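You operate a simulated robot arm through the tools that you are given. There is no shell and no other tool.

You are at the controls of a simulated two-armed robot. One attempt, no reset.

TASK
Zero the reel counter, crank out 1.2 metres of cable, set the catch.
Fine: the plug stays in its holder.

The check looks at the end state, three seconds after you hand in, the way a careful person would. Anything else that was tipped, shoved, dropped, spilled or broken makes it a failure.

THE ROBOT
Two 7-joint arms with fingered hands on one trunk that stands fixed in place. Base frame: the origin is at the foot of the trunk, x ahead of it, y to its left, z up. Readings come in mm, degrees, newtons and seconds.
The left shoulder is at [91, 185, 1106], the right one opposite. With the tool pointing down near the work surface each hand reaches from about 100 to 840 mm from the base axis, measured 20 degrees to its own side. Payload 4 kg a hand.
The tool frame of a hand sits at the grasp point between the pads (the TCP): z along the fingers, y along the line on which they close. The tips reach 26 mm beyond it. The gripper opens to 132 mm; its body begins 73 mm behind the TCP. The gripper is a hand of 3 fingers: y runs from the thumb to the fingers, the wrist lies at [0, 0, -224] in the tool frame, and closing takes about 1.5 s.
Orientation is that of the tool frame in the base frame, as a unit quaternion [w, x, y, z]. With the fingers straight down and closing along the base's y, the tool's x points along the base's -x, its y along +y and its z along -z.

THE INTERFACE
- The arms move only by the tool servo_tool. It takes "left_series", "right_series" or both (then of equal length, played together; a hand with none holds still); each is one flat list of numbers, 6 for each row, row after row: the shift along the base's x, y, z in mm, then the turn, a rotation vector about the base's x, y, z in degrees. In form: [x, y, z, wx, wy, wz, x, y, z, wx, wy, wz, ...]. A call has 1 to 20 rows; each row is the pose to reach, as a shift and turn from the pose commanded when the call began. "left_gripper" and "right_gripper" are, for a hand that has rows, the opening in per cent of the stroke, from 0 (shut) to 100 (fully open), set as the call begins (left out, the last holds). Rows are played at 5 a second. More than 50 mm and 8.6 degrees between two rows, or a gripper value outside its range, and nothing of the call is played. Where a pose cannot be reached the arm comes as near as it can. A force on the tool above 40 N (or 10 N above the force at the start of the call, whichever is more), or a blocked arm, ends the call early, and 0.2 s more pass. Each finger travels about 72 mm/s and halts on what it meets, pressing with about 23 N; the grip force reading is that of the motor and also rises with nothing between the fingers. The clock runs only during rows and for 0.2 s after the last one: add rows that repeat a pose to give the fingers time. It gives the time, the measured TCP pose, the force on the tool (base axes), the opening and the grip force at its end, in the units of the frame above (readings bear some noise), with the torque about the TCP (base axes, N m) and any sound that the robot's microphone picked up.
- Cameras (640 x 400 px; columns grow to the right, rows downward): "scene" is now at [207, 56.7, 1349.9]; the picture's right is [0.60, -0.78, -0.15], its down [-0.40, -0.13, -0.91] and it looks along [0.69, 0.61, -0.39] (base axes); focal length 214 px, centre (320, 200). "left" rides on the left gripper at [-62, 3, -92] in its tool frame; the picture's right is [-0.05, -1.00, 0.00], its down [0.83, -0.04, -0.56] and it looks along [0.55, -0.03, 0.83] (tool axes); focal length 230 px, centre (320, 200). "right" rides on the right gripper at [61, 3, -92] in its tool frame; the picture's right is [-0.05, 1.00, 0.00], its down [-0.83, -0.04, -0.55] and it looks along [-0.55, -0.03, 0.83] (tool axes); focal length 230 px, centre (320, 200). There is no depth. A picture from a camera that has moved, and an enlarged one, comes with that camera's place and axes in the base frame and with its lens.
- grab_frame(camera): a new picture of that camera. It takes no simulated time.
- move_column(by): moves the trunk up (or, below 0, down) by that many mm; the arms and the scene camera ride with it, the base frame stays. It gives what a move gives, with no picture.
- set_fingers(finger1, finger2, thumb_bend, hand): sets how far each is bent, from 0 (flat) to 1 (curled in); at 0.3 the hand is open as for a grip, at 0.7 the pads meet at the TCP. One left out holds its place. A second passes; each finger stops where it meets its share of the squeeze, and holds until it gets a number again. A gripper value or a shape takes the hand back. It gives what a move gives, with no picture; readings hold the bend of each and the force on the fingers (four entries, about 0 where the hand has none), thumb and palm.
- hand_shape(shape, hand): the hand has 3 fingers and takes this shape, open, in about a second: jaw (thumb against the fingers, like two jaws); tri (thumb and two fingers); tip (a fingertip pinch); poke (one finger out to press); point (the index stretched); flat (the hand flat); cup (the hand cupped); fist (a fist). The gripper value then closes the fingers along that shape, each until it touches; the sizes above hold for jaw. It gives what a move gives, with no picture.
- aim_head(pan, tilt): turns the head with the scene camera to pan (to the left, within 86 degrees either way) and tilt (down, from -29 to 69), counted from straight ahead of the robot (the tilt from the chest, where the trunk bows). It gives what a move gives.
- enlarge(camera, box): a new picture of the part [left, top, right, bottom] of that camera's present view, enlarged. It takes no simulated time.
- finish_job(): hands the job in; it is judged then, once.

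Places have to be worked out from the pictures, the camera data and where the tool is seen. Open the grippers and draw the arms clear of the work before you hand the job in, unless the task says otherwise.

The tools are called after "Request:" by a JSON object that holds its "fn" and its "kwargs". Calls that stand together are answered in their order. servo_tool: Moves the arms, as the interface text tells. Its arguments: {"type":"object","properties":{"left_series":{"type":"array","items":{"type":"number"}},"left_gripper":{"type":"number"},"right_series":{"type":"array","items":{"type":"number"}},"right_gripper":{"type":"number"}},"required":[]} The other tools are called the same way: move_column (by) moves the trunk up or down; hand_shape (shape, hand) gives the hand a shape; set_fingers (finger1, finger2, thumb_bend, hand) moves the fingers one by one; aim_head (pan, tilt) turns the head that bears the scene camera; grab_frame (camera) takes a picture; enlarge (camera, box) takes an enlarged picture of a part of a camera's view; finish_job () hands the job in.

At the start:

```text
clock: 0.0
left_position: [291.5, 392.9, 1236.8]
left_ee_rot: [0.0, 0.0, 1.0, 0.001]
left_force: [0.0, 1.1, -0.4]
left_wrist_torque: [0.02, 0.03, 0.0]
left_opening: 132.0
left_gripper_force: 0.1
left_shape: jaw
left_bend: [0.3, 0.3, 0.3]
left_finger forces: [0.1, 0.0, 0.1, 0.0, 0.1, 0.1]
right_position: [563.4, 21.1, 1253.2]
right_ee_rot: [0.001, 0.0, 1.0, -0.001]
right_force: [-0.1, -0.4, -0.2]
right_wrist_torque: [0.0, 0.01, 0.01]
right_opening: 132.0
right_gripper_force: 0.1
right_shape: jaw
right_bend: [0.3, 0.3, 0.3]
right_finger forces: [0.0, 0.0, 0.0, 0.1, 0.0, 0.0]
trunk travel left (down, up): [-150.0, 312.0]
head pan, tilt (commanded): [38.4, 12.2]
```

scene: 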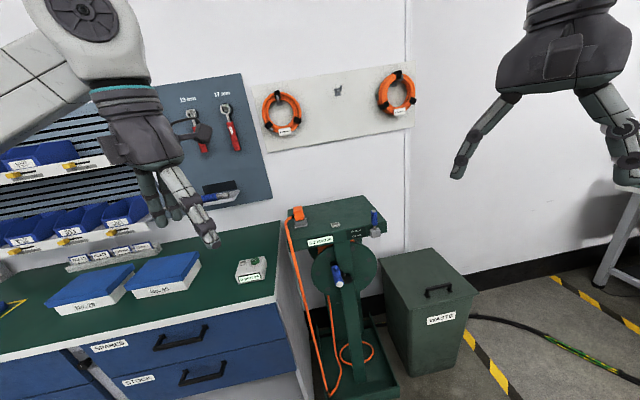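
right: 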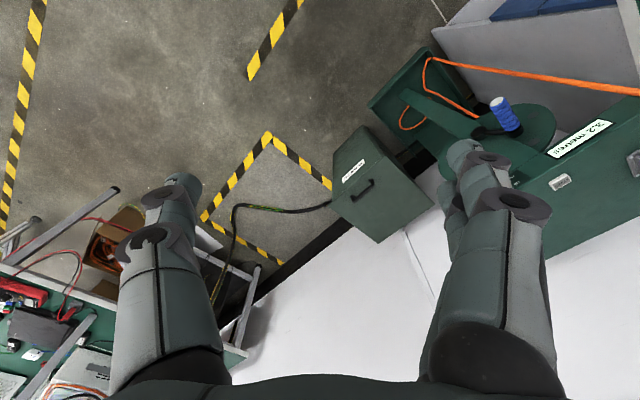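
left: 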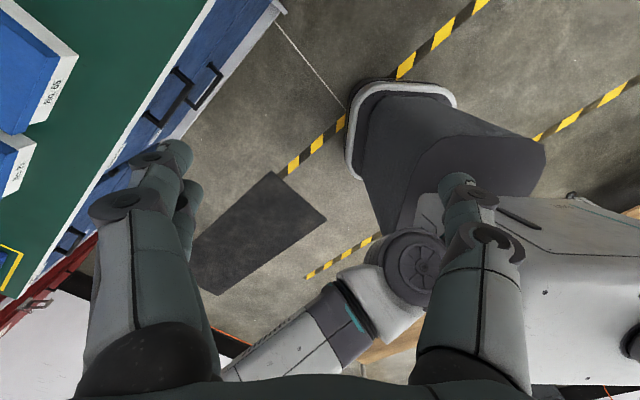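

I see the reel stand near the middle of the scene picture, with a counter on top, an orange plug in a holder, a crank and a catch. I'll look closer at it before moving anything.

Request:
{"fn": "enlarge", "kwargs": {"camera": "scene", "box": [260, 190, 420, 290]}}

Request:
{"fn": "enlarge", "kwargs": {"camera": "right", "box": [360, 40, 640, 215]}}

Request:
{"fn": "enlarge", "kwargs": {"camera": "scene", "box": [260, 200, 500, 400]}}

```text
4.00 times, centred on (340, 240) of scene
camera zoom: at [207.0, 56.7, 1349.9], right [0.6, -0.78, -0.15], down [-0.4, -0.13, -0.91], along [0.69, 0.61, -0.39], focal length 858 px, centre (240, 40)
```

zoom: 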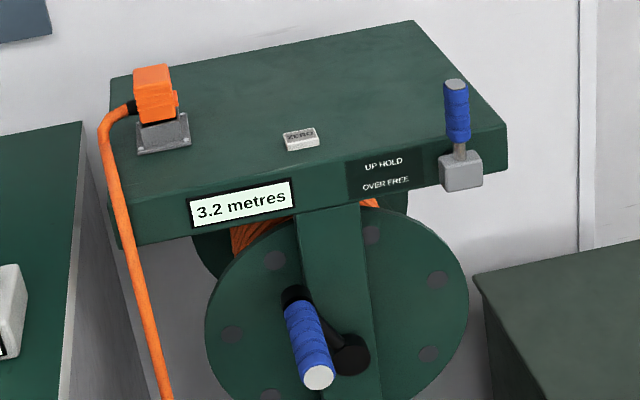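

```text
2.29 times, centred on (500, 128) of right
camera zoom: at [502.2, 24.1, 1344.3], right [0.05, 1.0, 0.0], down [0.83, -0.04, 0.56], along [0.56, -0.03, -0.83], focal length 526 px, centre (-91, 366)
```

zoom: 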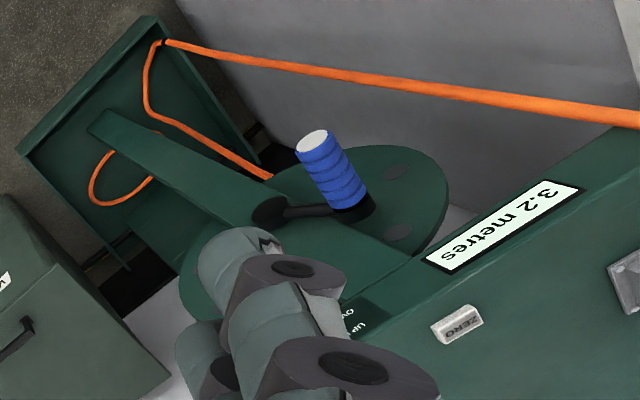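

```text
2.00 times, centred on (380, 300) of scene
camera zoom: at [207.0, 56.7, 1349.9], right [0.6, -0.78, -0.15], down [-0.4, -0.13, -0.91], along [0.69, 0.61, -0.39], focal length 429 px, centre (200, 0)
```

zoom: 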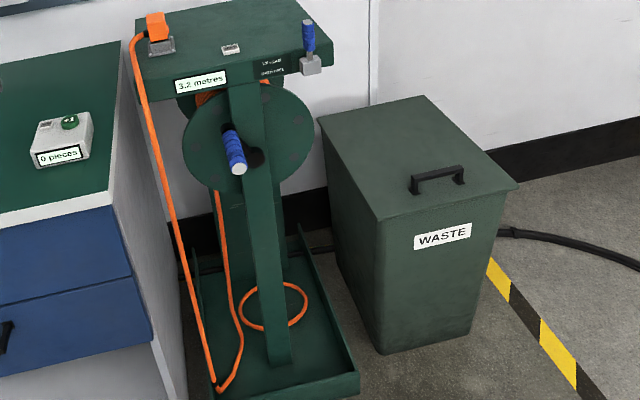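

The counter reads 3.2, the ZERO button triangulates to about [748, 482, 950], the knob tip to about [623, 402, 810] and the hub to about [709, 425, 752]. I'll zoom in on the catch and the crank to see how the catch moves.

Request:
{"fn": "enlarge", "kwargs": {"camera": "scene", "box": [340, 200, 396, 245]}}

Request:
{"fn": "enlarge", "kwargs": {"camera": "scene", "box": [305, 230, 385, 300]}}

Request:
{"fn": "enlarge", "kwargs": {"camera": "scene", "box": [275, 195, 355, 250]}}

```text
8.89 times, centred on (368, 222) of scene
camera zoom: at [207.0, 56.7, 1349.9], right [0.6, -0.78, -0.15], down [-0.4, -0.13, -0.91], along [0.69, 0.61, -0.39], focal length 1906 px, centre (-107, 0)
```

zoom: 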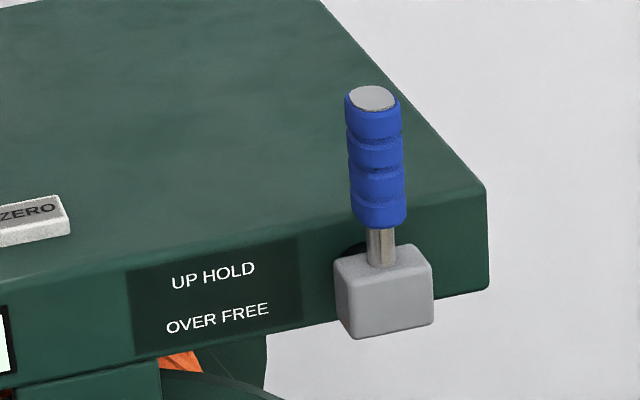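

```text
5.71 times, centred on (345, 265) of scene
camera zoom: at [207.0, 56.7, 1349.9], right [0.6, -0.78, -0.15], down [-0.4, -0.13, -0.91], along [0.69, 0.61, -0.39], focal length 1226 px, centre (177, -171)
```

zoom: 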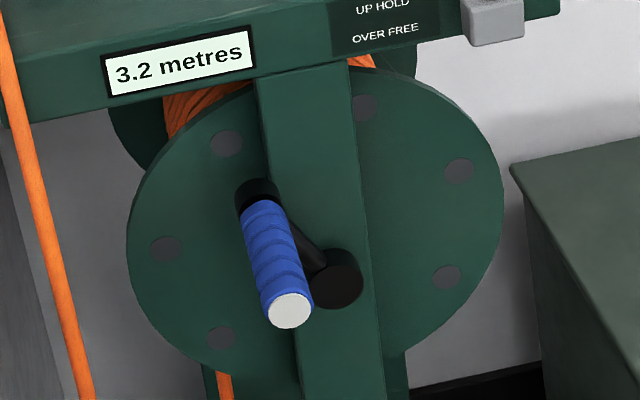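

```text
7.27 times, centred on (315, 222) of scene
camera zoom: at [207.0, 56.7, 1349.9], right [0.6, -0.78, -0.15], down [-0.4, -0.13, -0.91], along [0.69, 0.61, -0.39], focal length 1560 px, centre (356, 36)
```

zoom: 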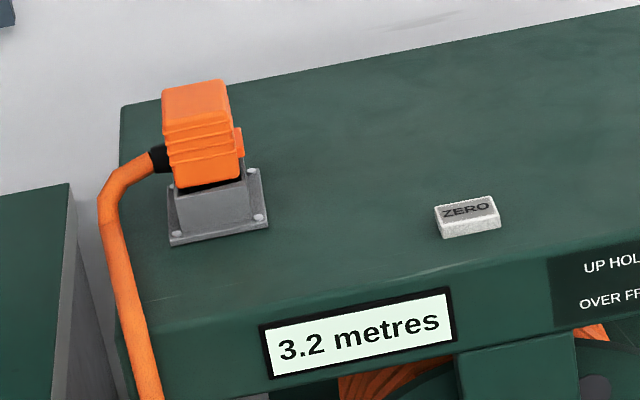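

The catch lever stands up (on HOLD), at about [806, 354, 917–1005]. The stand's front faces the robot at about 45°, and the cable hangs at about [592, 559]. I'll bring the left hand round to point forward, well above everything and clear of the stand.

Request:
{"fn": "servo_tool", "kwargs": {"left_series": [19, -8, -13, 0, -7.5, 0, 38, -15, -26, 0, -15, 0, 57, -23, -39, 0, -22.5, 0, 76, -31, -52, 0, -30, 0, 95, -39, -65, 0, -37.5, 0, 114, -46, -78, 0, -45, 0, 133, -54, -91, 0, -52.5, 0, 152, -62, -104, 0, -60, 0, 171, -70, -117, 0, -67.5, 0, 190, -78, -130, 0, -75, 0, 209, -85, -143, 0, -82.5, 0, 228, -93, -157, 0, -90, 0]}}

```text
clock: 2.6
left_position: [535.4, 347.8, 1112.5]
left_ee_rot: [0.63, -0.024, 0.776, 0.012]
left_force: [-0.5, 0.0, 7.4]
left_wrist_torque: [-0.03, 0.72, 0.01]
left_opening: 132.1
left_gripper_force: 0.1
left_shape: jaw
left_bend: [0.3, 0.3, 0.3]
left_finger forces: [0.0, 0.1, 0.1, 0.0, 0.1, 0.0]
left hand out of reach, approached as far as the arm can: row 9, 10, 11, 12
right_position: [563.7, 17.3, 1251.7]
right_ee_rot: [0.001, 0.001, 1.0, 0.0]
right_force: [-0.5, -0.2, -0.6]
right_wrist_torque: [-0.01, -0.01, -0.03]
right_opening: 131.7
right_gripper_force: 0.1
right_shape: jaw
right_bend: [0.3, 0.3, 0.3]
right_finger forces: [0.0, 0.0, 0.0, 0.0, 0.0, 0.0]
trunk travel left (down, up): [-150.0, 312.0]
head pan, tilt (commanded): [38.4, 12.2]
```

Rows 9–12 fell just short because the wrist came too close to the shoulder. I'll go further forward and turn the hand about the vertical toward the stand's facing direction.

Request:
{"fn": "servo_tool", "kwargs": {"left_series": [17, 3, 0, 0, 0, 7.5, 34, 6, 0, 0, 0, 15, 51, 9, 0, 0, 0, 22.5, 68, 12, 0, 0, 0, 30, 85, 15, 0, 0, 0, 37.5, 100, 20, 0, 0, 0, 45, 100, 20, 0, 0, 0, 45]}}

Request:
{"fn": "grab_frame", "kwargs": {"camera": "scene"}}

Request:
{"fn": "grab_frame", "kwargs": {"camera": "left"}}

Request:
{"fn": "grab_frame", "kwargs": {"camera": "right"}}

```text
clock: 4.2
left_position: [634.7, 371.7, 1122.4]
left_ee_rot: [0.587, -0.319, 0.699, 0.255]
left_force: [0.0, 0.1, 0.5]
left_wrist_torque: [0.01, 0.0, -0.05]
left_opening: 132.0
left_gripper_force: 0.0
left_shape: jaw
left_bend: [0.3, 0.3, 0.3]
left_finger forces: [0.0, 0.0, 0.0, 0.0, 0.0, 0.0]
right_position: [564.8, 21.5, 1252.5]
right_ee_rot: [0.0, 0.0, 1.0, -0.001]
right_force: [0.5, 0.0, 0.1]
right_wrist_torque: [0.0, 0.02, -0.01]
right_opening: 131.8
right_gripper_force: 0.0
right_shape: jaw
right_bend: [0.3, 0.3, 0.3]
right_finger forces: [0.0, 0.0, 0.1, 0.0, 0.0, 0.0]
trunk travel left (down, up): [-150.0, 312.0]
head pan, tilt (commanded): [38.4, 12.2]
```

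```text
taken
camera scene: at [206.7, 57.4, 1349.9], right [0.6, -0.78, -0.15], down [-0.4, -0.13, -0.91], along [0.69, 0.61, -0.39], focal length 214 px, centre (320, 200)
```

scene: 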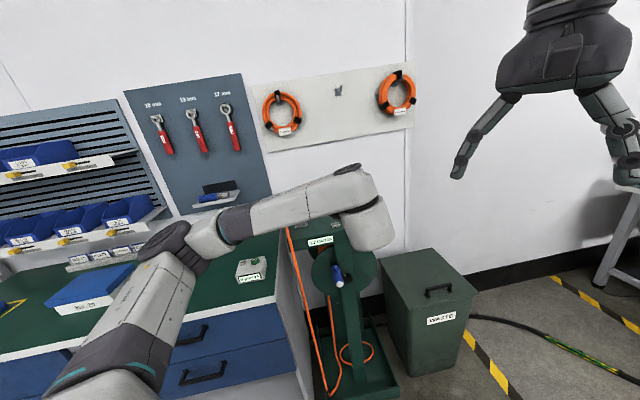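

```text
taken
camera left: at [578.1, 318.1, 1199.4], right [0.75, -0.66, 0.07], down [-0.42, -0.56, -0.72], along [0.51, 0.51, -0.69], focal length 230 px, centre (320, 200)
```

left: 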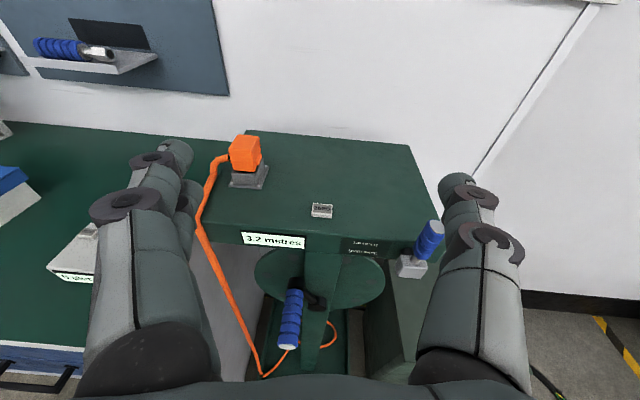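

```text
taken
camera right: at [501.8, 24.8, 1344.5], right [0.05, 1.0, 0.0], down [0.83, -0.04, 0.56], along [0.56, -0.03, -0.83], focal length 230 px, centre (320, 200)
```

right: 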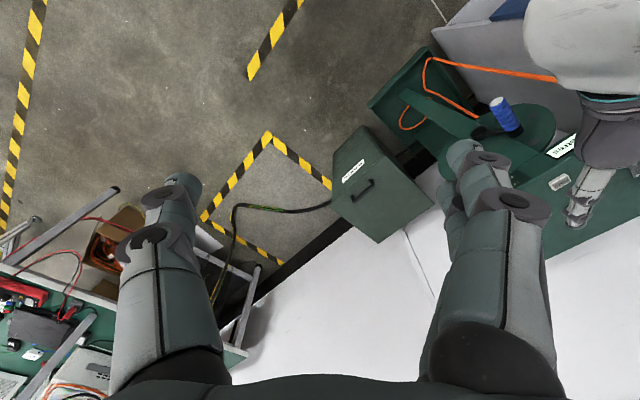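

The left wrist camera now gives a fine view of the stand. I'll enlarge it to triangulate the button, catch and crank.

Request:
{"fn": "enlarge", "kwargs": {"camera": "left", "box": [220, 120, 460, 270]}}

Request:
{"fn": "enlarge", "kwargs": {"camera": "left", "box": [220, 240, 420, 365]}}

Request:
{"fn": "enlarge", "kwargs": {"camera": "left", "box": [385, 205, 455, 285]}}

```text
2.67 times, centred on (340, 195) of left
camera zoom: at [578.1, 318.1, 1199.4], right [0.75, -0.66, 0.07], down [-0.42, -0.56, -0.72], along [0.51, 0.51, -0.69], focal length 614 px, centre (267, 213)
```

zoom: 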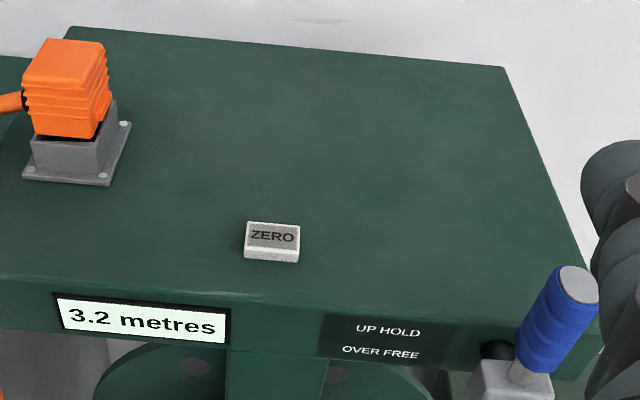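

```text
3.20 times, centred on (320, 302) of left
camera zoom: at [578.1, 318.1, 1199.4], right [0.75, -0.66, 0.07], down [-0.42, -0.56, -0.72], along [0.51, 0.51, -0.69], focal length 736 px, centre (320, -128)
```

zoom: 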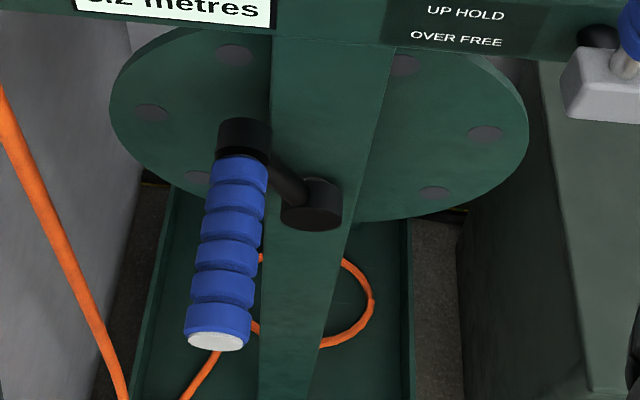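

```text
5.00 times, centred on (420, 245) of left
camera zoom: at [578.1, 318.1, 1199.4], right [0.75, -0.66, 0.07], down [-0.42, -0.56, -0.72], along [0.51, 0.51, -0.69], focal length 1150 px, centre (-180, -25)
```

zoom: 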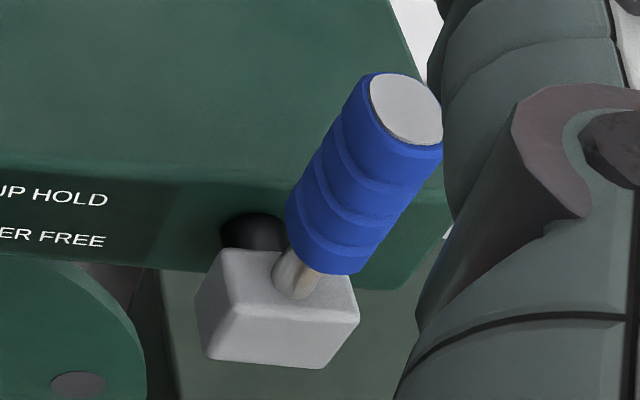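

Refined: ZERO top ≈ [749, 483, 953], lever vertical at [793, 346] (z 938–1011), hub ≈ [717, 435, 740], knob axis from [623, 401, 808] inward along (0.71, 0.71, 0). I'll shape the left hand for poking while it is in free air and look at where the finger ends up.

Request:
{"fn": "hand_shape", "kwargs": {"hand": "left", "shape": "poke"}}

Request:
{"fn": "grab_frame", "kwargs": {"camera": "left"}}

Request:
{"fn": "grab_frame", "kwargs": {"camera": "right"}}

Request:
{"fn": "enlarge", "kwargs": {"camera": "scene", "box": [200, 140, 440, 290]}}

```text
clock: 5.1
left_position: [634.2, 372.4, 1121.7]
left_ee_rot: [0.588, -0.318, 0.698, 0.256]
left_force: [-0.3, 0.5, 0.5]
left_wrist_torque: [0.02, 0.03, -0.04]
left_opening: 0.2
left_gripper_force: 0.1
left_shape: poke
left_bend: [1.0, 1.0, 0.45]
left_finger forces: [0.1, 0.0, 0.0, 0.0, 0.0, 0.1]
right_position: [564.8, 21.4, 1252.5]
right_ee_rot: [0.001, 0.0, 1.0, -0.001]
right_force: [0.3, 0.4, 0.9]
right_wrist_torque: [0.02, 0.01, 0.0]
right_opening: 131.9
right_gripper_force: 0.0
right_shape: jaw
right_bend: [0.3, 0.3, 0.3]
right_finger forces: [0.0, 0.1, 0.0, 0.1, 0.1, 0.0]
trunk travel left (down, up): [-150.0, 312.0]
head pan, tilt (commanded): [38.4, 12.2]
```

```text
taken
camera left: at [578.4, 317.3, 1199.2], right [0.75, -0.66, 0.07], down [-0.42, -0.55, -0.72], along [0.51, 0.51, -0.69], focal length 230 px, centre (320, 200)
```

left: 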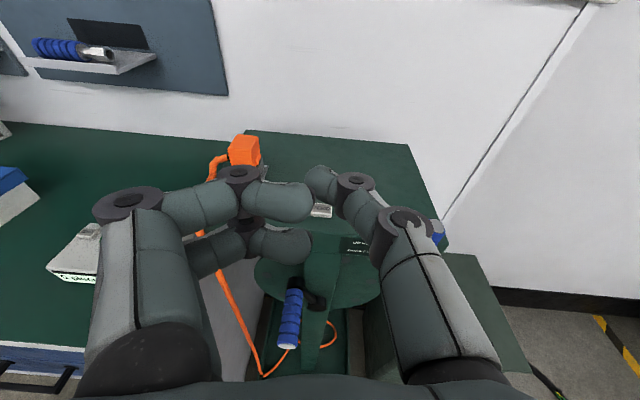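

```text
taken
camera right: at [502.3, 24.1, 1344.3], right [0.05, 1.0, 0.0], down [0.83, -0.04, 0.56], along [0.56, -0.03, -0.83], focal length 230 px, centre (320, 200)
```

right: 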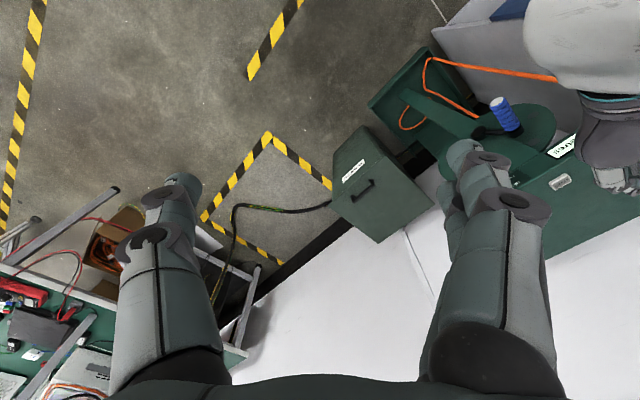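

```text
2.67 times, centred on (320, 215) of scene
camera zoom: at [207.2, 56.7, 1349.9], right [0.6, -0.78, -0.15], down [-0.4, -0.13, -0.91], along [0.69, 0.61, -0.39], focal length 572 px, centre (320, 160)
```

zoom: 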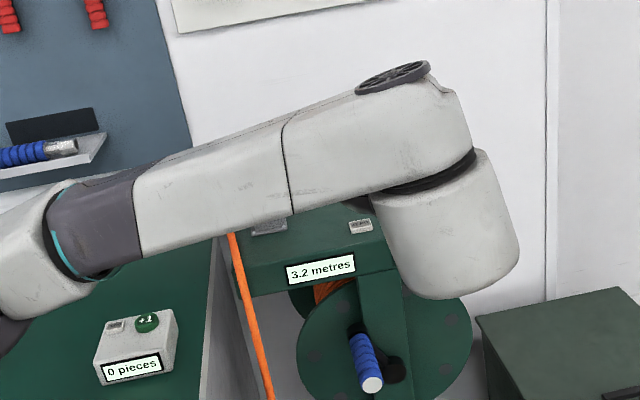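

In the poke shape the two fingers curl in and the thumb seems to be the pressing digit. I'll enlarge the view to see just where its tip lies.

Request:
{"fn": "enlarge", "kwargs": {"camera": "left", "box": [220, 140, 460, 290]}}

Request:
{"fn": "enlarge", "kwargs": {"camera": "right", "box": [500, 80, 640, 240]}}

```text
2.67 times, centred on (340, 215) of left
camera zoom: at [578.4, 317.3, 1199.2], right [0.75, -0.66, 0.07], down [-0.42, -0.55, -0.72], along [0.51, 0.51, -0.69], focal length 614 px, centre (267, 160)
```

zoom: 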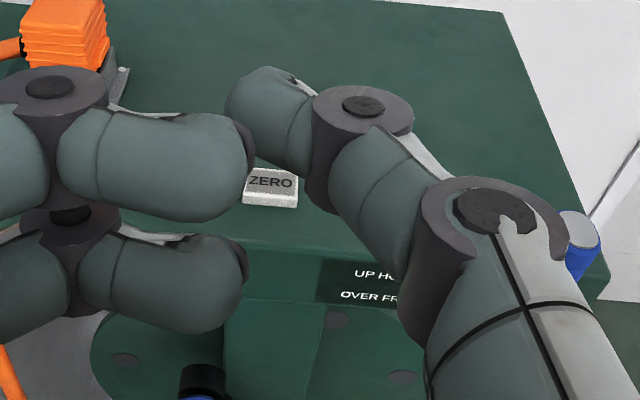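

```text
2.50 times, centred on (570, 160) of right
camera zoom: at [502.3, 24.1, 1344.3], right [0.05, 1.0, 0.0], down [0.83, -0.04, 0.56], along [0.56, -0.03, -0.83], focal length 575 px, centre (-305, 300)
```

zoom: 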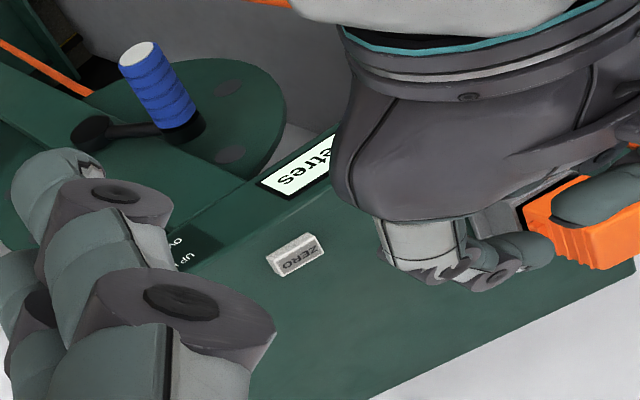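

The poke thumb is quite curled, so its tip points sideways. I'll try the "point" shape, which should give a straight finger.

Request:
{"fn": "hand_shape", "kwargs": {"hand": "left", "shape": "point"}}

Request:
{"fn": "grab_frame", "kwargs": {"camera": "left"}}

Request:
{"fn": "grab_frame", "kwargs": {"camera": "right"}}

```text
clock: 6.0
left_position: [635.1, 372.3, 1122.0]
left_ee_rot: [0.588, -0.317, 0.7, 0.254]
left_force: [0.0, -0.5, -0.4]
left_wrist_torque: [-0.01, -0.02, -0.04]
left_opening: 0.0
left_gripper_force: 0.0
left_shape: point
left_bend: [0.24, 1.0, 0.48]
left_finger forces: [0.0, 0.0, 0.0, 0.0, 0.1, 0.0]
right_position: [564.3, 22.3, 1251.8]
right_ee_rot: [0.0, 0.0, 1.0, -0.001]
right_force: [-0.4, 0.4, -0.4]
right_wrist_torque: [0.0, 0.05, 0.01]
right_opening: 132.1
right_gripper_force: 0.1
right_shape: jaw
right_bend: [0.3, 0.3, 0.3]
right_finger forces: [0.0, 0.0, 0.0, 0.0, 0.0, 0.0]
trunk travel left (down, up): [-150.0, 312.0]
head pan, tilt (commanded): [38.4, 12.2]
```

```text
taken
camera left: at [578.4, 317.4, 1199.2], right [0.75, -0.66, 0.07], down [-0.42, -0.55, -0.72], along [0.51, 0.51, -0.69], focal length 230 px, centre (320, 200)
```

left: 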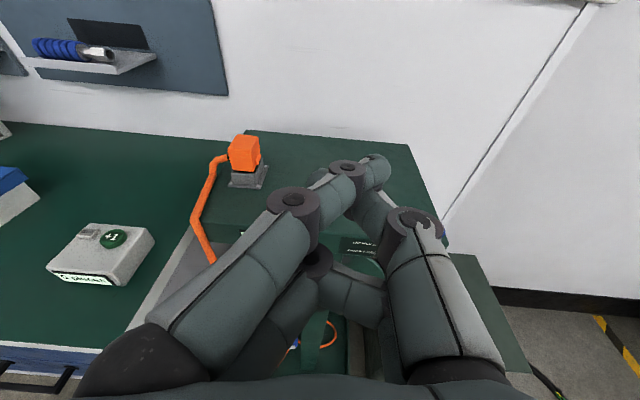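

```text
taken
camera right: at [502.3, 24.0, 1344.3], right [0.05, 1.0, 0.0], down [0.83, -0.04, 0.56], along [0.56, -0.03, -0.83], focal length 230 px, centre (320, 200)
```

right: 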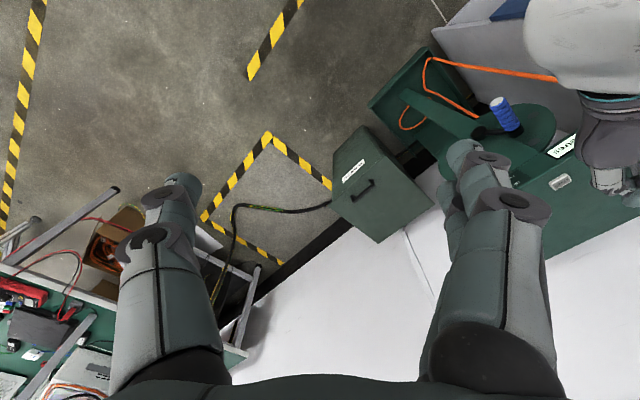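

The pointing finger slants across the palm, which is less handy. I'll go back to the jaw and close it, since the closed tips sit at a known place (26 mm past the TCP).

Request:
{"fn": "hand_shape", "kwargs": {"hand": "left", "shape": "jaw"}}

Request:
{"fn": "servo_tool", "kwargs": {"left_series": [0, 0, 0, 0, 0, 0, 0, 0, 0, 0, 0, 0, 0, 0, 0, 0, 0, 0, 0, 0, 0, 0, 0, 0, 0, 0, 0, 0, 0, 0, 0, 0, 0, 0, 0, 0, 0, 0, 0, 0, 0, 0], "left_gripper": 0}}

Request:
{"fn": "grab_frame", "kwargs": {"camera": "left"}}

```text
clock: 6.9
left_position: [634.2, 372.0, 1122.0]
left_ee_rot: [0.588, -0.317, 0.699, 0.255]
left_force: [0.3, -0.8, -1.0]
left_wrist_torque: [-0.02, 0.01, -0.02]
left_opening: 95.0
left_gripper_force: 0.1
left_shape: jaw
left_bend: [0.3, 0.77, 0.3]
left_finger forces: [0.0, 0.0, 0.0, 0.0, 0.0, 0.0]
right_position: [564.2, 20.2, 1253.4]
right_ee_rot: [0.001, 0.0, 1.0, -0.001]
right_force: [0.3, 0.3, 0.2]
right_wrist_torque: [0.0, 0.0, 0.02]
right_opening: 131.8
right_gripper_force: 0.1
right_shape: jaw
right_bend: [0.3, 0.3, 0.3]
right_finger forces: [0.1, 0.0, 0.0, 0.0, 0.0, 0.0]
trunk travel left (down, up): [-150.0, 312.0]
head pan, tilt (commanded): [38.4, 12.2]
```

```text
clock: 8.5
left_position: [632.7, 370.9, 1121.6]
left_ee_rot: [0.588, -0.317, 0.699, 0.254]
left_force: [-0.7, -0.7, -0.2]
left_wrist_torque: [0.0, 0.01, 0.02]
left_opening: 0.1
left_gripper_force: 23.0
left_shape: jaw
left_bend: [0.62, 0.74, 0.64]
left_finger forces: [0.0, 0.0, 0.0, 0.0, 0.0, 0.0]
right_position: [564.5, 20.4, 1253.2]
right_ee_rot: [0.001, -0.002, 1.0, -0.002]
right_force: [-0.3, 0.5, 0.0]
right_wrist_torque: [0.01, 0.04, 0.02]
right_opening: 132.0
right_gripper_force: 0.2
right_shape: jaw
right_bend: [0.3, 0.3, 0.3]
right_finger forces: [0.0, 0.0, 0.0, 0.0, 0.1, 0.1]
trunk travel left (down, up): [-150.0, 312.0]
head pan, tilt (commanded): [38.4, 12.2]
```

```text
taken
camera left: at [578.4, 317.3, 1199.3], right [0.75, -0.66, 0.07], down [-0.42, -0.55, -0.72], along [0.51, 0.51, -0.69], focal length 230 px, centre (320, 200)
```

left: 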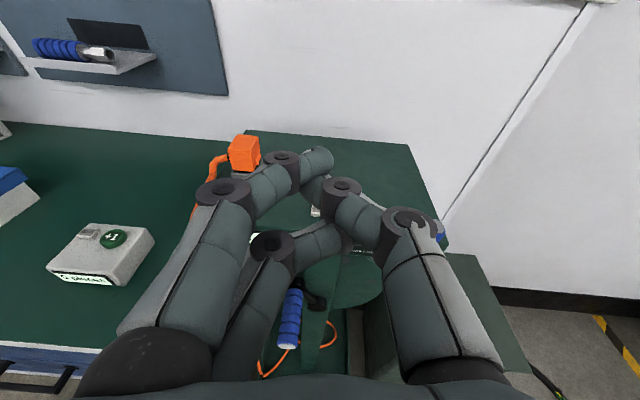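

The jaw closes unevenly, but when open its digits stand parallel at about ±70 mm. I'll open it, level the hand along the stand's axis, and place it in front of the catch lever with the lever between thumb and fingers, still about 30 mm short of it.

Request:
{"fn": "servo_tool", "kwargs": {"left_series": [19, -12, -10, 1.4, -1.1, -0.5, 38, -24, -30, 2.8, -2.2, -1.0, 57, -36, -55, 4.2, -3.3, -1.6, 76, -48, -80, 5.6, -4.4, -2.1, 95, -60, -110, 7.0, -5.4, -2.6, 114, -71, -137, 8.24, -6.37, -3.08, 114, -71, -137, 8.24, -6.37, -3.08], "left_gripper": 100}}

Request:
{"fn": "grab_frame", "kwargs": {"camera": "left"}}

Request:
{"fn": "grab_frame", "kwargs": {"camera": "scene"}}

```text
clock: 10.1
left_position: [746.3, 301.4, 985.4]
left_ee_rot: [0.654, -0.269, 0.654, 0.269]
left_force: [0.5, 0.1, 0.0]
left_wrist_torque: [0.03, 0.05, -0.01]
left_opening: 131.8
left_gripper_force: 0.0
left_shape: jaw
left_bend: [0.3, 0.3, 0.3]
left_finger forces: [0.0, 0.0, 0.0, 0.0, 0.1, 0.0]
right_position: [562.9, 22.4, 1252.4]
right_ee_rot: [0.0, 0.0, 1.0, -0.001]
right_force: [-1.1, -1.0, 0.4]
right_wrist_torque: [0.01, -0.06, 0.02]
right_opening: 132.0
right_gripper_force: 0.1
right_shape: jaw
right_bend: [0.3, 0.3, 0.3]
right_finger forces: [0.0, 0.0, 0.0, 0.0, 0.0, 0.0]
trunk travel left (down, up): [-150.0, 312.0]
head pan, tilt (commanded): [38.4, 12.2]
```

```text
taken
camera left: at [679.7, 240.3, 1047.3], right [0.7, -0.71, 0.05], down [-0.36, -0.42, -0.83], along [0.61, 0.57, -0.55], focal length 230 px, centre (320, 200)
```

left: 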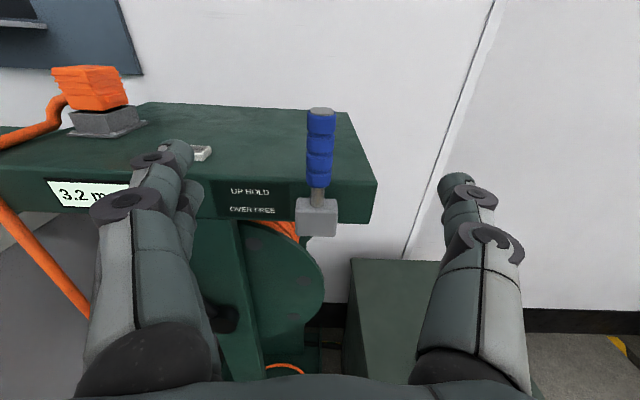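

```text
taken
camera scene: at [206.4, 57.1, 1350.1], right [0.6, -0.78, -0.15], down [-0.4, -0.13, -0.91], along [0.69, 0.61, -0.39], focal length 214 px, centre (320, 200)
```

scene: 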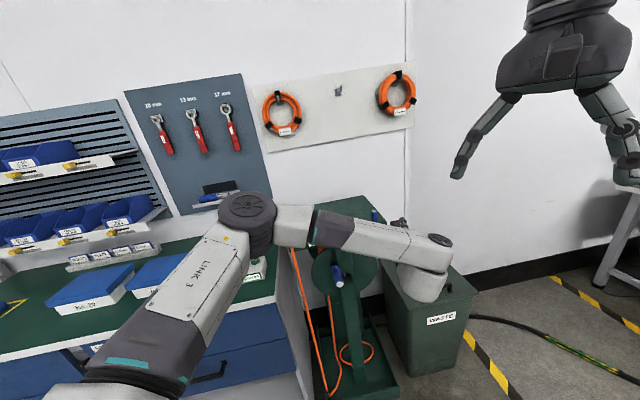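

The hand is level and the lever stands midway between thumb and fingers. I'll advance 48 mm so that the digits reach past the handle, and then ease the fingers toward the lever's left side.

Request:
{"fn": "servo_tool", "kwargs": {"left_series": [17, 17, 0, 0, 0, 0, 34, 34, 0, 0, 0, 0, 34, 34, 0, 0, 0, 0]}}

Request:
{"fn": "grab_frame", "kwargs": {"camera": "left"}}

```text
clock: 10.9
left_position: [781.8, 335.0, 987.4]
left_ee_rot: [0.653, -0.27, 0.654, 0.271]
left_force: [-0.7, 1.0, -0.4]
left_wrist_torque: [-0.01, 0.02, -0.01]
left_opening: 131.8
left_gripper_force: 0.0
left_shape: jaw
left_bend: [0.3, 0.3, 0.3]
left_finger forces: [0.0, 0.1, 0.1, 0.0, 0.0, 0.1]
right_position: [565.2, 20.7, 1251.6]
right_ee_rot: [0.001, 0.0, 1.0, -0.001]
right_force: [0.3, 0.4, 0.0]
right_wrist_torque: [0.02, -0.03, -0.03]
right_opening: 131.7
right_gripper_force: 0.1
right_shape: jaw
right_bend: [0.3, 0.3, 0.3]
right_finger forces: [0.0, 0.0, 0.1, 0.1, 0.0, 0.0]
trunk travel left (down, up): [-150.0, 312.0]
head pan, tilt (commanded): [38.4, 12.2]
```

```text
taken
camera left: at [714.8, 273.8, 1047.4], right [0.7, -0.71, 0.05], down [-0.36, -0.42, -0.83], along [0.61, 0.57, -0.55], focal length 230 px, centre (320, 200)
```

left: 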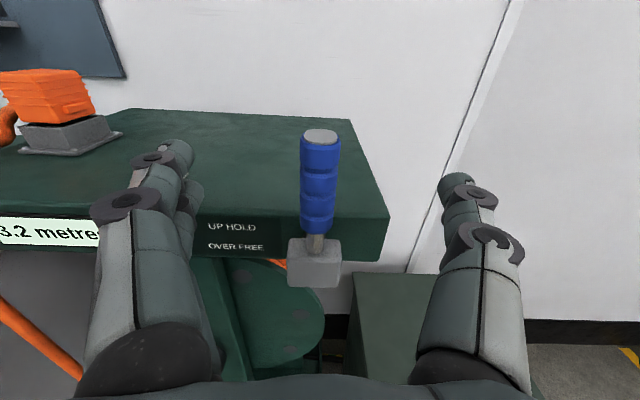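

The lever is centred between the digits, and the fingers' inner side is about 50 mm left of it. I'll advance 10 mm more and close most of that gap, then push in small steps while watching the force.

Request:
{"fn": "servo_tool", "kwargs": {"left_series": [7, 7, 0, 0, 0, 0, 17, -3, 0, 0, 0, 0, 27, -13, 0, 0, 0, 0, 34, -20, 0, 0, 0, 0, 34, -20, 0, 0, 0, 0]}}

Request:
{"fn": "grab_frame", "kwargs": {"camera": "left"}}

```text
clock: 12.1
left_position: [815.8, 314.9, 985.5]
left_ee_rot: [0.653, -0.269, 0.654, 0.27]
left_force: [0.4, -0.5, -0.8]
left_wrist_torque: [0.0, 0.0, -0.04]
left_opening: 132.2
left_gripper_force: 0.0
left_shape: jaw
left_bend: [0.3, 0.3, 0.3]
left_finger forces: [0.1, 0.0, 0.0, 0.1, 0.1, 0.0]
right_position: [563.1, 20.6, 1251.2]
right_ee_rot: [0.001, 0.0, 1.0, -0.001]
right_force: [0.7, 0.0, -0.4]
right_wrist_torque: [-0.03, -0.03, -0.02]
right_opening: 131.7
right_gripper_force: 0.0
right_shape: jaw
right_bend: [0.3, 0.3, 0.3]
right_finger forces: [0.0, 0.1, 0.0, 0.0, 0.0, 0.1]
trunk travel left (down, up): [-150.0, 312.0]
head pan, tilt (commanded): [38.4, 12.2]
```

```text
taken
camera left: at [749.0, 254.2, 1047.3], right [0.7, -0.71, 0.05], down [-0.36, -0.42, -0.83], along [0.61, 0.57, -0.56], focal length 230 px, centre (320, 200)
```

left: 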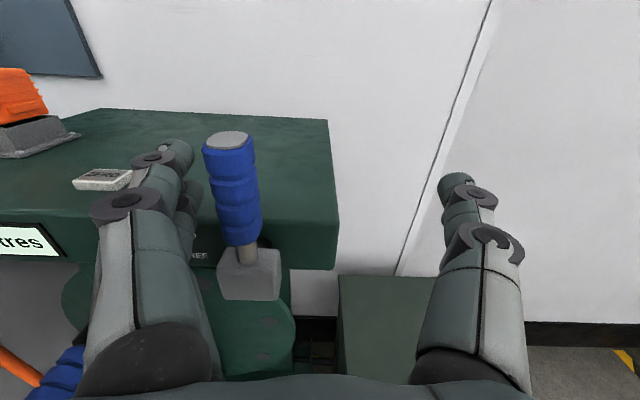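

The handle is about 10–15 mm from the fingers. I'll push right 18 mm in gentle steps.

Request:
{"fn": "servo_tool", "kwargs": {"left_series": [3, -3, 0, 0, 0, 0, 6, -6, 0, 0, 0, 0, 9, -9, 0, 0, 0, 0, 13, -13, 0, 0, 0, 0, 13, -13, 0, 0, 0, 0]}}

Request:
{"fn": "grab_frame", "kwargs": {"camera": "left"}}

```text
clock: 13.3
left_position: [827.9, 303.8, 986.0]
left_ee_rot: [0.653, -0.27, 0.654, 0.27]
left_force: [-1.6, 3.0, -0.3]
left_wrist_torque: [0.01, -0.01, -0.08]
left_opening: 132.1
left_gripper_force: 0.1
left_shape: jaw
left_bend: [0.29, 0.28, 0.3]
left_finger forces: [1.3, 1.6, 0.0, 0.0, 0.0, 0.0]
right_position: [564.0, 22.3, 1252.3]
right_ee_rot: [0.001, 0.001, 1.0, -0.001]
right_force: [-0.6, 1.1, 0.3]
right_wrist_torque: [0.01, 0.0, -0.01]
right_opening: 132.1
right_gripper_force: 0.1
right_shape: jaw
right_bend: [0.3, 0.3, 0.3]
right_finger forces: [0.0, 0.0, 0.0, 0.0, 0.1, 0.0]
trunk travel left (down, up): [-150.0, 312.0]
head pan, tilt (commanded): [38.4, 12.2]
```

```text
taken
camera left: at [761.5, 242.0, 1047.0], right [0.7, -0.71, 0.05], down [-0.36, -0.42, -0.83], along [0.61, 0.57, -0.56], focal length 230 px, centre (320, 200)
```

left: 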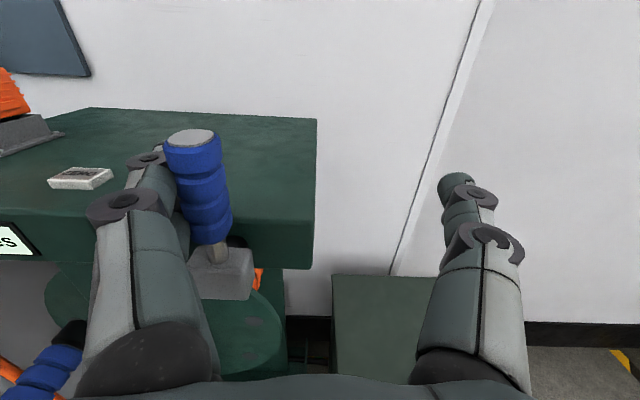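

Contact is made at about 3 N, with the fingers flexing a little and the lever still looking upright. I'll push another 12 mm gently.

Request:
{"fn": "servo_tool", "kwargs": {"left_series": [3, -3, 0, 0, 0, 0, 6, -6, 0, 0, 0, 0, 9, -9, 0, 0, 0, 0, 9, -9, 0, 0, 0, 0]}}

Request:
{"fn": "grab_frame", "kwargs": {"camera": "left"}}

```text
clock: 14.3
left_position: [836.8, 292.0, 985.7]
left_ee_rot: [0.654, -0.269, 0.654, 0.269]
left_force: [-0.8, 1.2, 0.2]
left_wrist_torque: [0.03, 0.02, -0.05]
left_opening: 132.0
left_gripper_force: 0.1
left_shape: jaw
left_bend: [0.3, 0.29, 0.3]
left_finger forces: [0.0, 0.7, 0.0, 0.1, 0.0, 0.0]
right_position: [564.5, 21.6, 1252.3]
right_ee_rot: [0.0, 0.0, 1.0, -0.001]
right_force: [0.3, 0.1, 0.8]
right_wrist_torque: [-0.04, -0.01, -0.02]
right_opening: 132.1
right_gripper_force: 0.0
right_shape: jaw
right_bend: [0.3, 0.3, 0.3]
right_finger forces: [0.0, 0.0, 0.0, 0.0, 0.0, 0.0]
trunk travel left (down, up): [-150.0, 312.0]
head pan, tilt (commanded): [38.4, 12.2]
```

```text
taken
camera left: at [770.8, 231.7, 1047.1], right [0.7, -0.71, 0.05], down [-0.36, -0.42, -0.83], along [0.61, 0.57, -0.56], focal length 230 px, centre (320, 200)
```

left: 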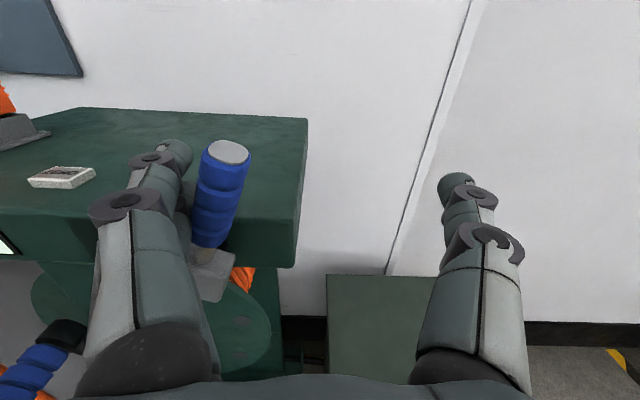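

The lever is swinging over to the right about the stand's axis with hardly any force. I'll follow its arc, moving right and then down.

Request:
{"fn": "servo_tool", "kwargs": {"left_series": [5, -5, 3, 0, 0, 0, 10, -10, 4, 0, 0, 0, 16, -16, 4, 0, 0, 0, 22, -22, 3, 0, 0, 0, 28, -28, 0, 0, 0, 0, 28, -28, 0, 0, 0, 0]}}

Request:
{"fn": "grab_frame", "kwargs": {"camera": "left"}}

```text
clock: 15.7
left_position: [865.0, 263.3, 985.2]
left_ee_rot: [0.653, -0.269, 0.654, 0.27]
left_force: [-0.6, 0.4, -0.3]
left_wrist_torque: [-0.02, 0.02, 0.0]
left_opening: 132.1
left_gripper_force: 0.0
left_shape: jaw
left_bend: [0.3, 0.3, 0.3]
left_finger forces: [0.0, 0.0, 0.0, 0.0, 0.1, 0.1]
right_position: [564.0, 22.2, 1252.7]
right_ee_rot: [0.001, 0.0, 1.0, -0.002]
right_force: [0.2, -0.2, -0.3]
right_wrist_torque: [-0.02, -0.03, 0.01]
right_opening: 131.8
right_gripper_force: 0.1
right_shape: jaw
right_bend: [0.3, 0.3, 0.3]
right_finger forces: [0.1, 0.1, 0.0, 0.0, 0.0, 0.0]
trunk travel left (down, up): [-150.0, 312.0]
head pan, tilt (commanded): [38.4, 12.2]
```

```text
taken
camera left: at [798.3, 203.4, 1046.9], right [0.7, -0.71, 0.05], down [-0.36, -0.42, -0.83], along [0.61, 0.57, -0.56], focal length 230 px, centre (320, 200)
```

left: 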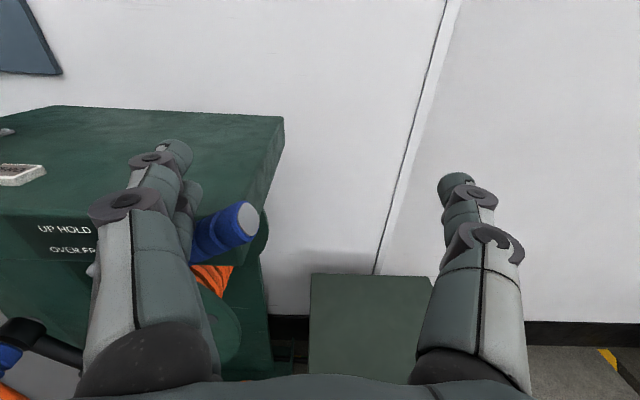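

The lever is now roughly 60–70° over. I'll continue down the arc to lay it fully over to FREE.

Request:
{"fn": "servo_tool", "kwargs": {"left_series": [4, -4, -5, 0, 0, 0, 8, -8, -11, 0, 0, 0, 11, -11, -18, 0, 0, 0, 12, -12, -24, 0, 0, 0, 12, -12, -24, 0, 0, 0]}}

Request:
{"fn": "grab_frame", "kwargs": {"camera": "left"}}

Request:
{"fn": "enlarge", "kwargs": {"camera": "scene", "box": [270, 180, 430, 300]}}

```text
clock: 16.6
left_position: [877.7, 259.0, 979.6]
left_ee_rot: [0.66, -0.269, 0.644, 0.276]
left_force: [-8.8, 3.5, 24.2]
left_wrist_torque: [1.26, 1.6, 0.31]
left_opening: 132.1
left_gripper_force: 0.0
left_shape: jaw
left_bend: [0.3, 0.22, 0.3]
left_finger forces: [0.0, 25.3, 0.0, 0.1, 0.0, 0.1]
right_position: [562.6, 19.9, 1253.4]
right_ee_rot: [0.002, 0.001, 1.0, 0.0]
right_force: [0.7, -0.1, -0.9]
right_wrist_torque: [0.02, 0.03, -0.03]
right_opening: 131.8
right_gripper_force: 0.0
right_shape: jaw
right_bend: [0.3, 0.3, 0.3]
right_finger forces: [0.0, 0.0, 0.1, 0.0, 0.0, 0.1]
trunk travel left (down, up): [-150.0, 312.0]
head pan, tilt (commanded): [38.4, 12.2]
stopped in row 4 (left hand): the force on the tool passed its limit at 43 N (the readings are from after the stop); the commanded pose is now the measured one
```

```text
taken
camera left: at [810.0, 194.8, 1038.9], right [0.71, -0.7, 0.05], down [-0.34, -0.41, -0.84], along [0.61, 0.58, -0.53], focal length 230 px, centre (320, 200)
```

left: 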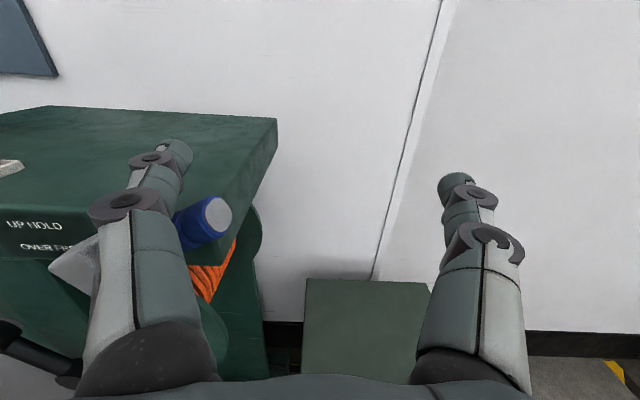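

```text
3.33 times, centred on (350, 240) of scene
camera zoom: at [204.4, 55.8, 1350.3], right [0.6, -0.78, -0.15], down [-0.4, -0.13, -0.91], along [0.69, 0.61, -0.39], focal length 715 px, centre (220, 67)
```

zoom: 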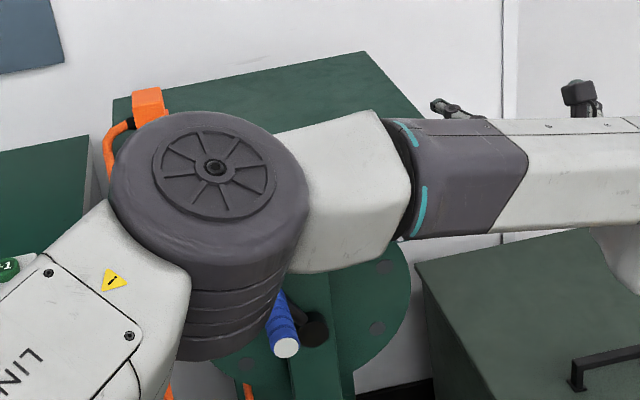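

The lever reached its stop, since force rose to 43 N with the finger bearing on it. I'll back off up and away, then check how the lever lies.

Request:
{"fn": "servo_tool", "kwargs": {"left_series": [0, 0, 15, 0, 0, 0, 0, 0, 35, 0, 0, 0, 0, 0, 60, 0, 0, 0, -15, -15, 80, 0, 0, 0, -40, -40, 100, 0, 0, 0, -60, -60, 110, 0, 0, 0]}}

Request:
{"fn": "grab_frame", "kwargs": {"camera": "left"}}

Request:
{"fn": "grab_frame", "kwargs": {"camera": "scene"}}

```text
clock: 18.1
left_position: [817.9, 195.0, 1083.0]
left_ee_rot: [0.657, -0.27, 0.648, 0.275]
left_force: [0.0, -0.1, -0.3]
left_wrist_torque: [0.03, 0.02, 0.0]
left_opening: 131.9
left_gripper_force: 0.0
left_shape: jaw
left_bend: [0.3, 0.3, 0.3]
left_finger forces: [0.0, 0.0, 0.0, 0.0, 0.0, 0.1]
right_position: [564.6, 19.9, 1253.1]
right_ee_rot: [0.0, 0.0, 1.0, -0.001]
right_force: [-0.4, -0.5, -0.8]
right_wrist_torque: [-0.04, 0.0, 0.01]
right_opening: 131.6
right_gripper_force: 0.1
right_shape: jaw
right_bend: [0.3, 0.3, 0.3]
right_finger forces: [0.0, 0.0, 0.0, 0.0, 0.0, 0.0]
trunk travel left (down, up): [-150.0, 312.0]
head pan, tilt (commanded): [38.4, 12.2]
```

```text
taken
camera left: at [750.3, 133.1, 1143.9], right [0.71, -0.7, 0.05], down [-0.35, -0.42, -0.84], along [0.61, 0.57, -0.54], focal length 230 px, centre (320, 200)
```

left: 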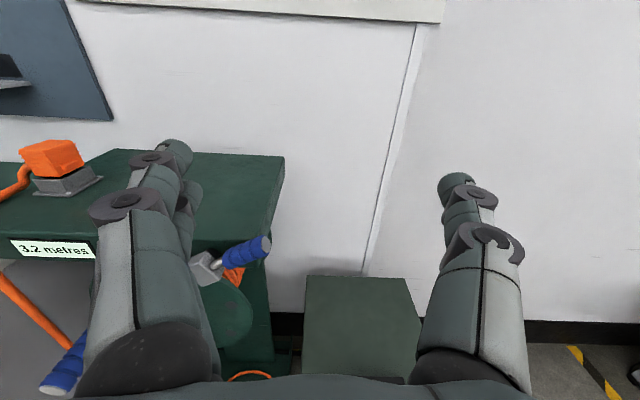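

```text
taken
camera scene: at [206.8, 56.2, 1350.0], right [0.6, -0.78, -0.15], down [-0.4, -0.13, -0.91], along [0.69, 0.61, -0.39], focal length 214 px, centre (320, 200)
```

scene: 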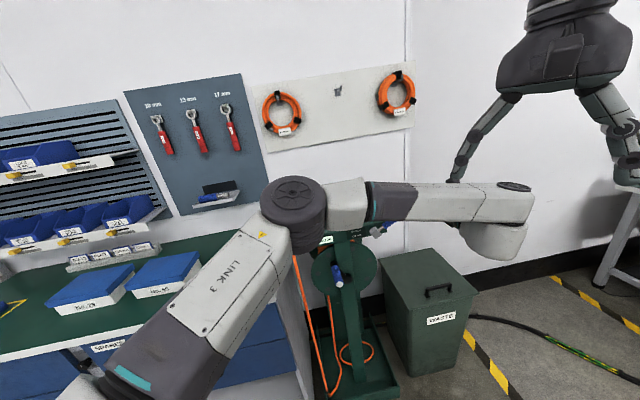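

The lever lies over to the right at FREE and the counter still reads 3.2. Next is ZERO: I'll curl the two fingers and leave the thumb partly extended as a lone pressing digit, and see how it sits.

Request:
{"fn": "set_fingers", "kwargs": {"hand": "left", "finger1": 1, "finger2": 1, "thumb_bend": 0.3}}

Request:
{"fn": "grab_frame", "kwargs": {"camera": "left"}}

```text
clock: 19.1
left_position: [818.3, 195.1, 1083.1]
left_ee_rot: [0.658, -0.268, 0.648, 0.273]
left_force: [0.5, -0.5, -1.1]
left_wrist_torque: [0.02, -0.02, 0.0]
left_opening: 57.6
left_gripper_force: 0.0
left_shape: fingers
left_bend: [1.0, 1.0, 0.3]
left_finger forces: [0.0, 0.0, 0.1, 0.0, 0.0, 0.0]
right_position: [563.9, 20.8, 1252.0]
right_ee_rot: [0.0, 0.0, 1.0, -0.002]
right_force: [-0.1, 0.2, 0.0]
right_wrist_torque: [0.04, -0.01, 0.0]
right_opening: 132.1
right_gripper_force: 0.0
right_shape: jaw
right_bend: [0.3, 0.3, 0.3]
right_finger forces: [0.0, 0.0, 0.0, 0.0, 0.0, 0.0]
trunk travel left (down, up): [-150.0, 312.0]
head pan, tilt (commanded): [38.4, 12.2]
```

```text
taken
camera left: at [751.0, 133.8, 1143.7], right [0.71, -0.7, 0.05], down [-0.35, -0.42, -0.84], along [0.61, 0.58, -0.54], focal length 230 px, centre (320, 200)
```

left: 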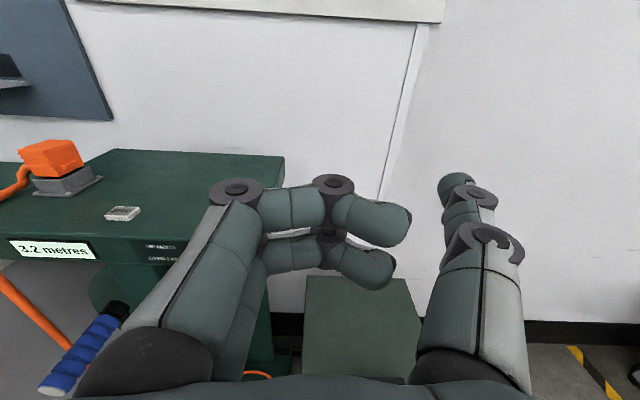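

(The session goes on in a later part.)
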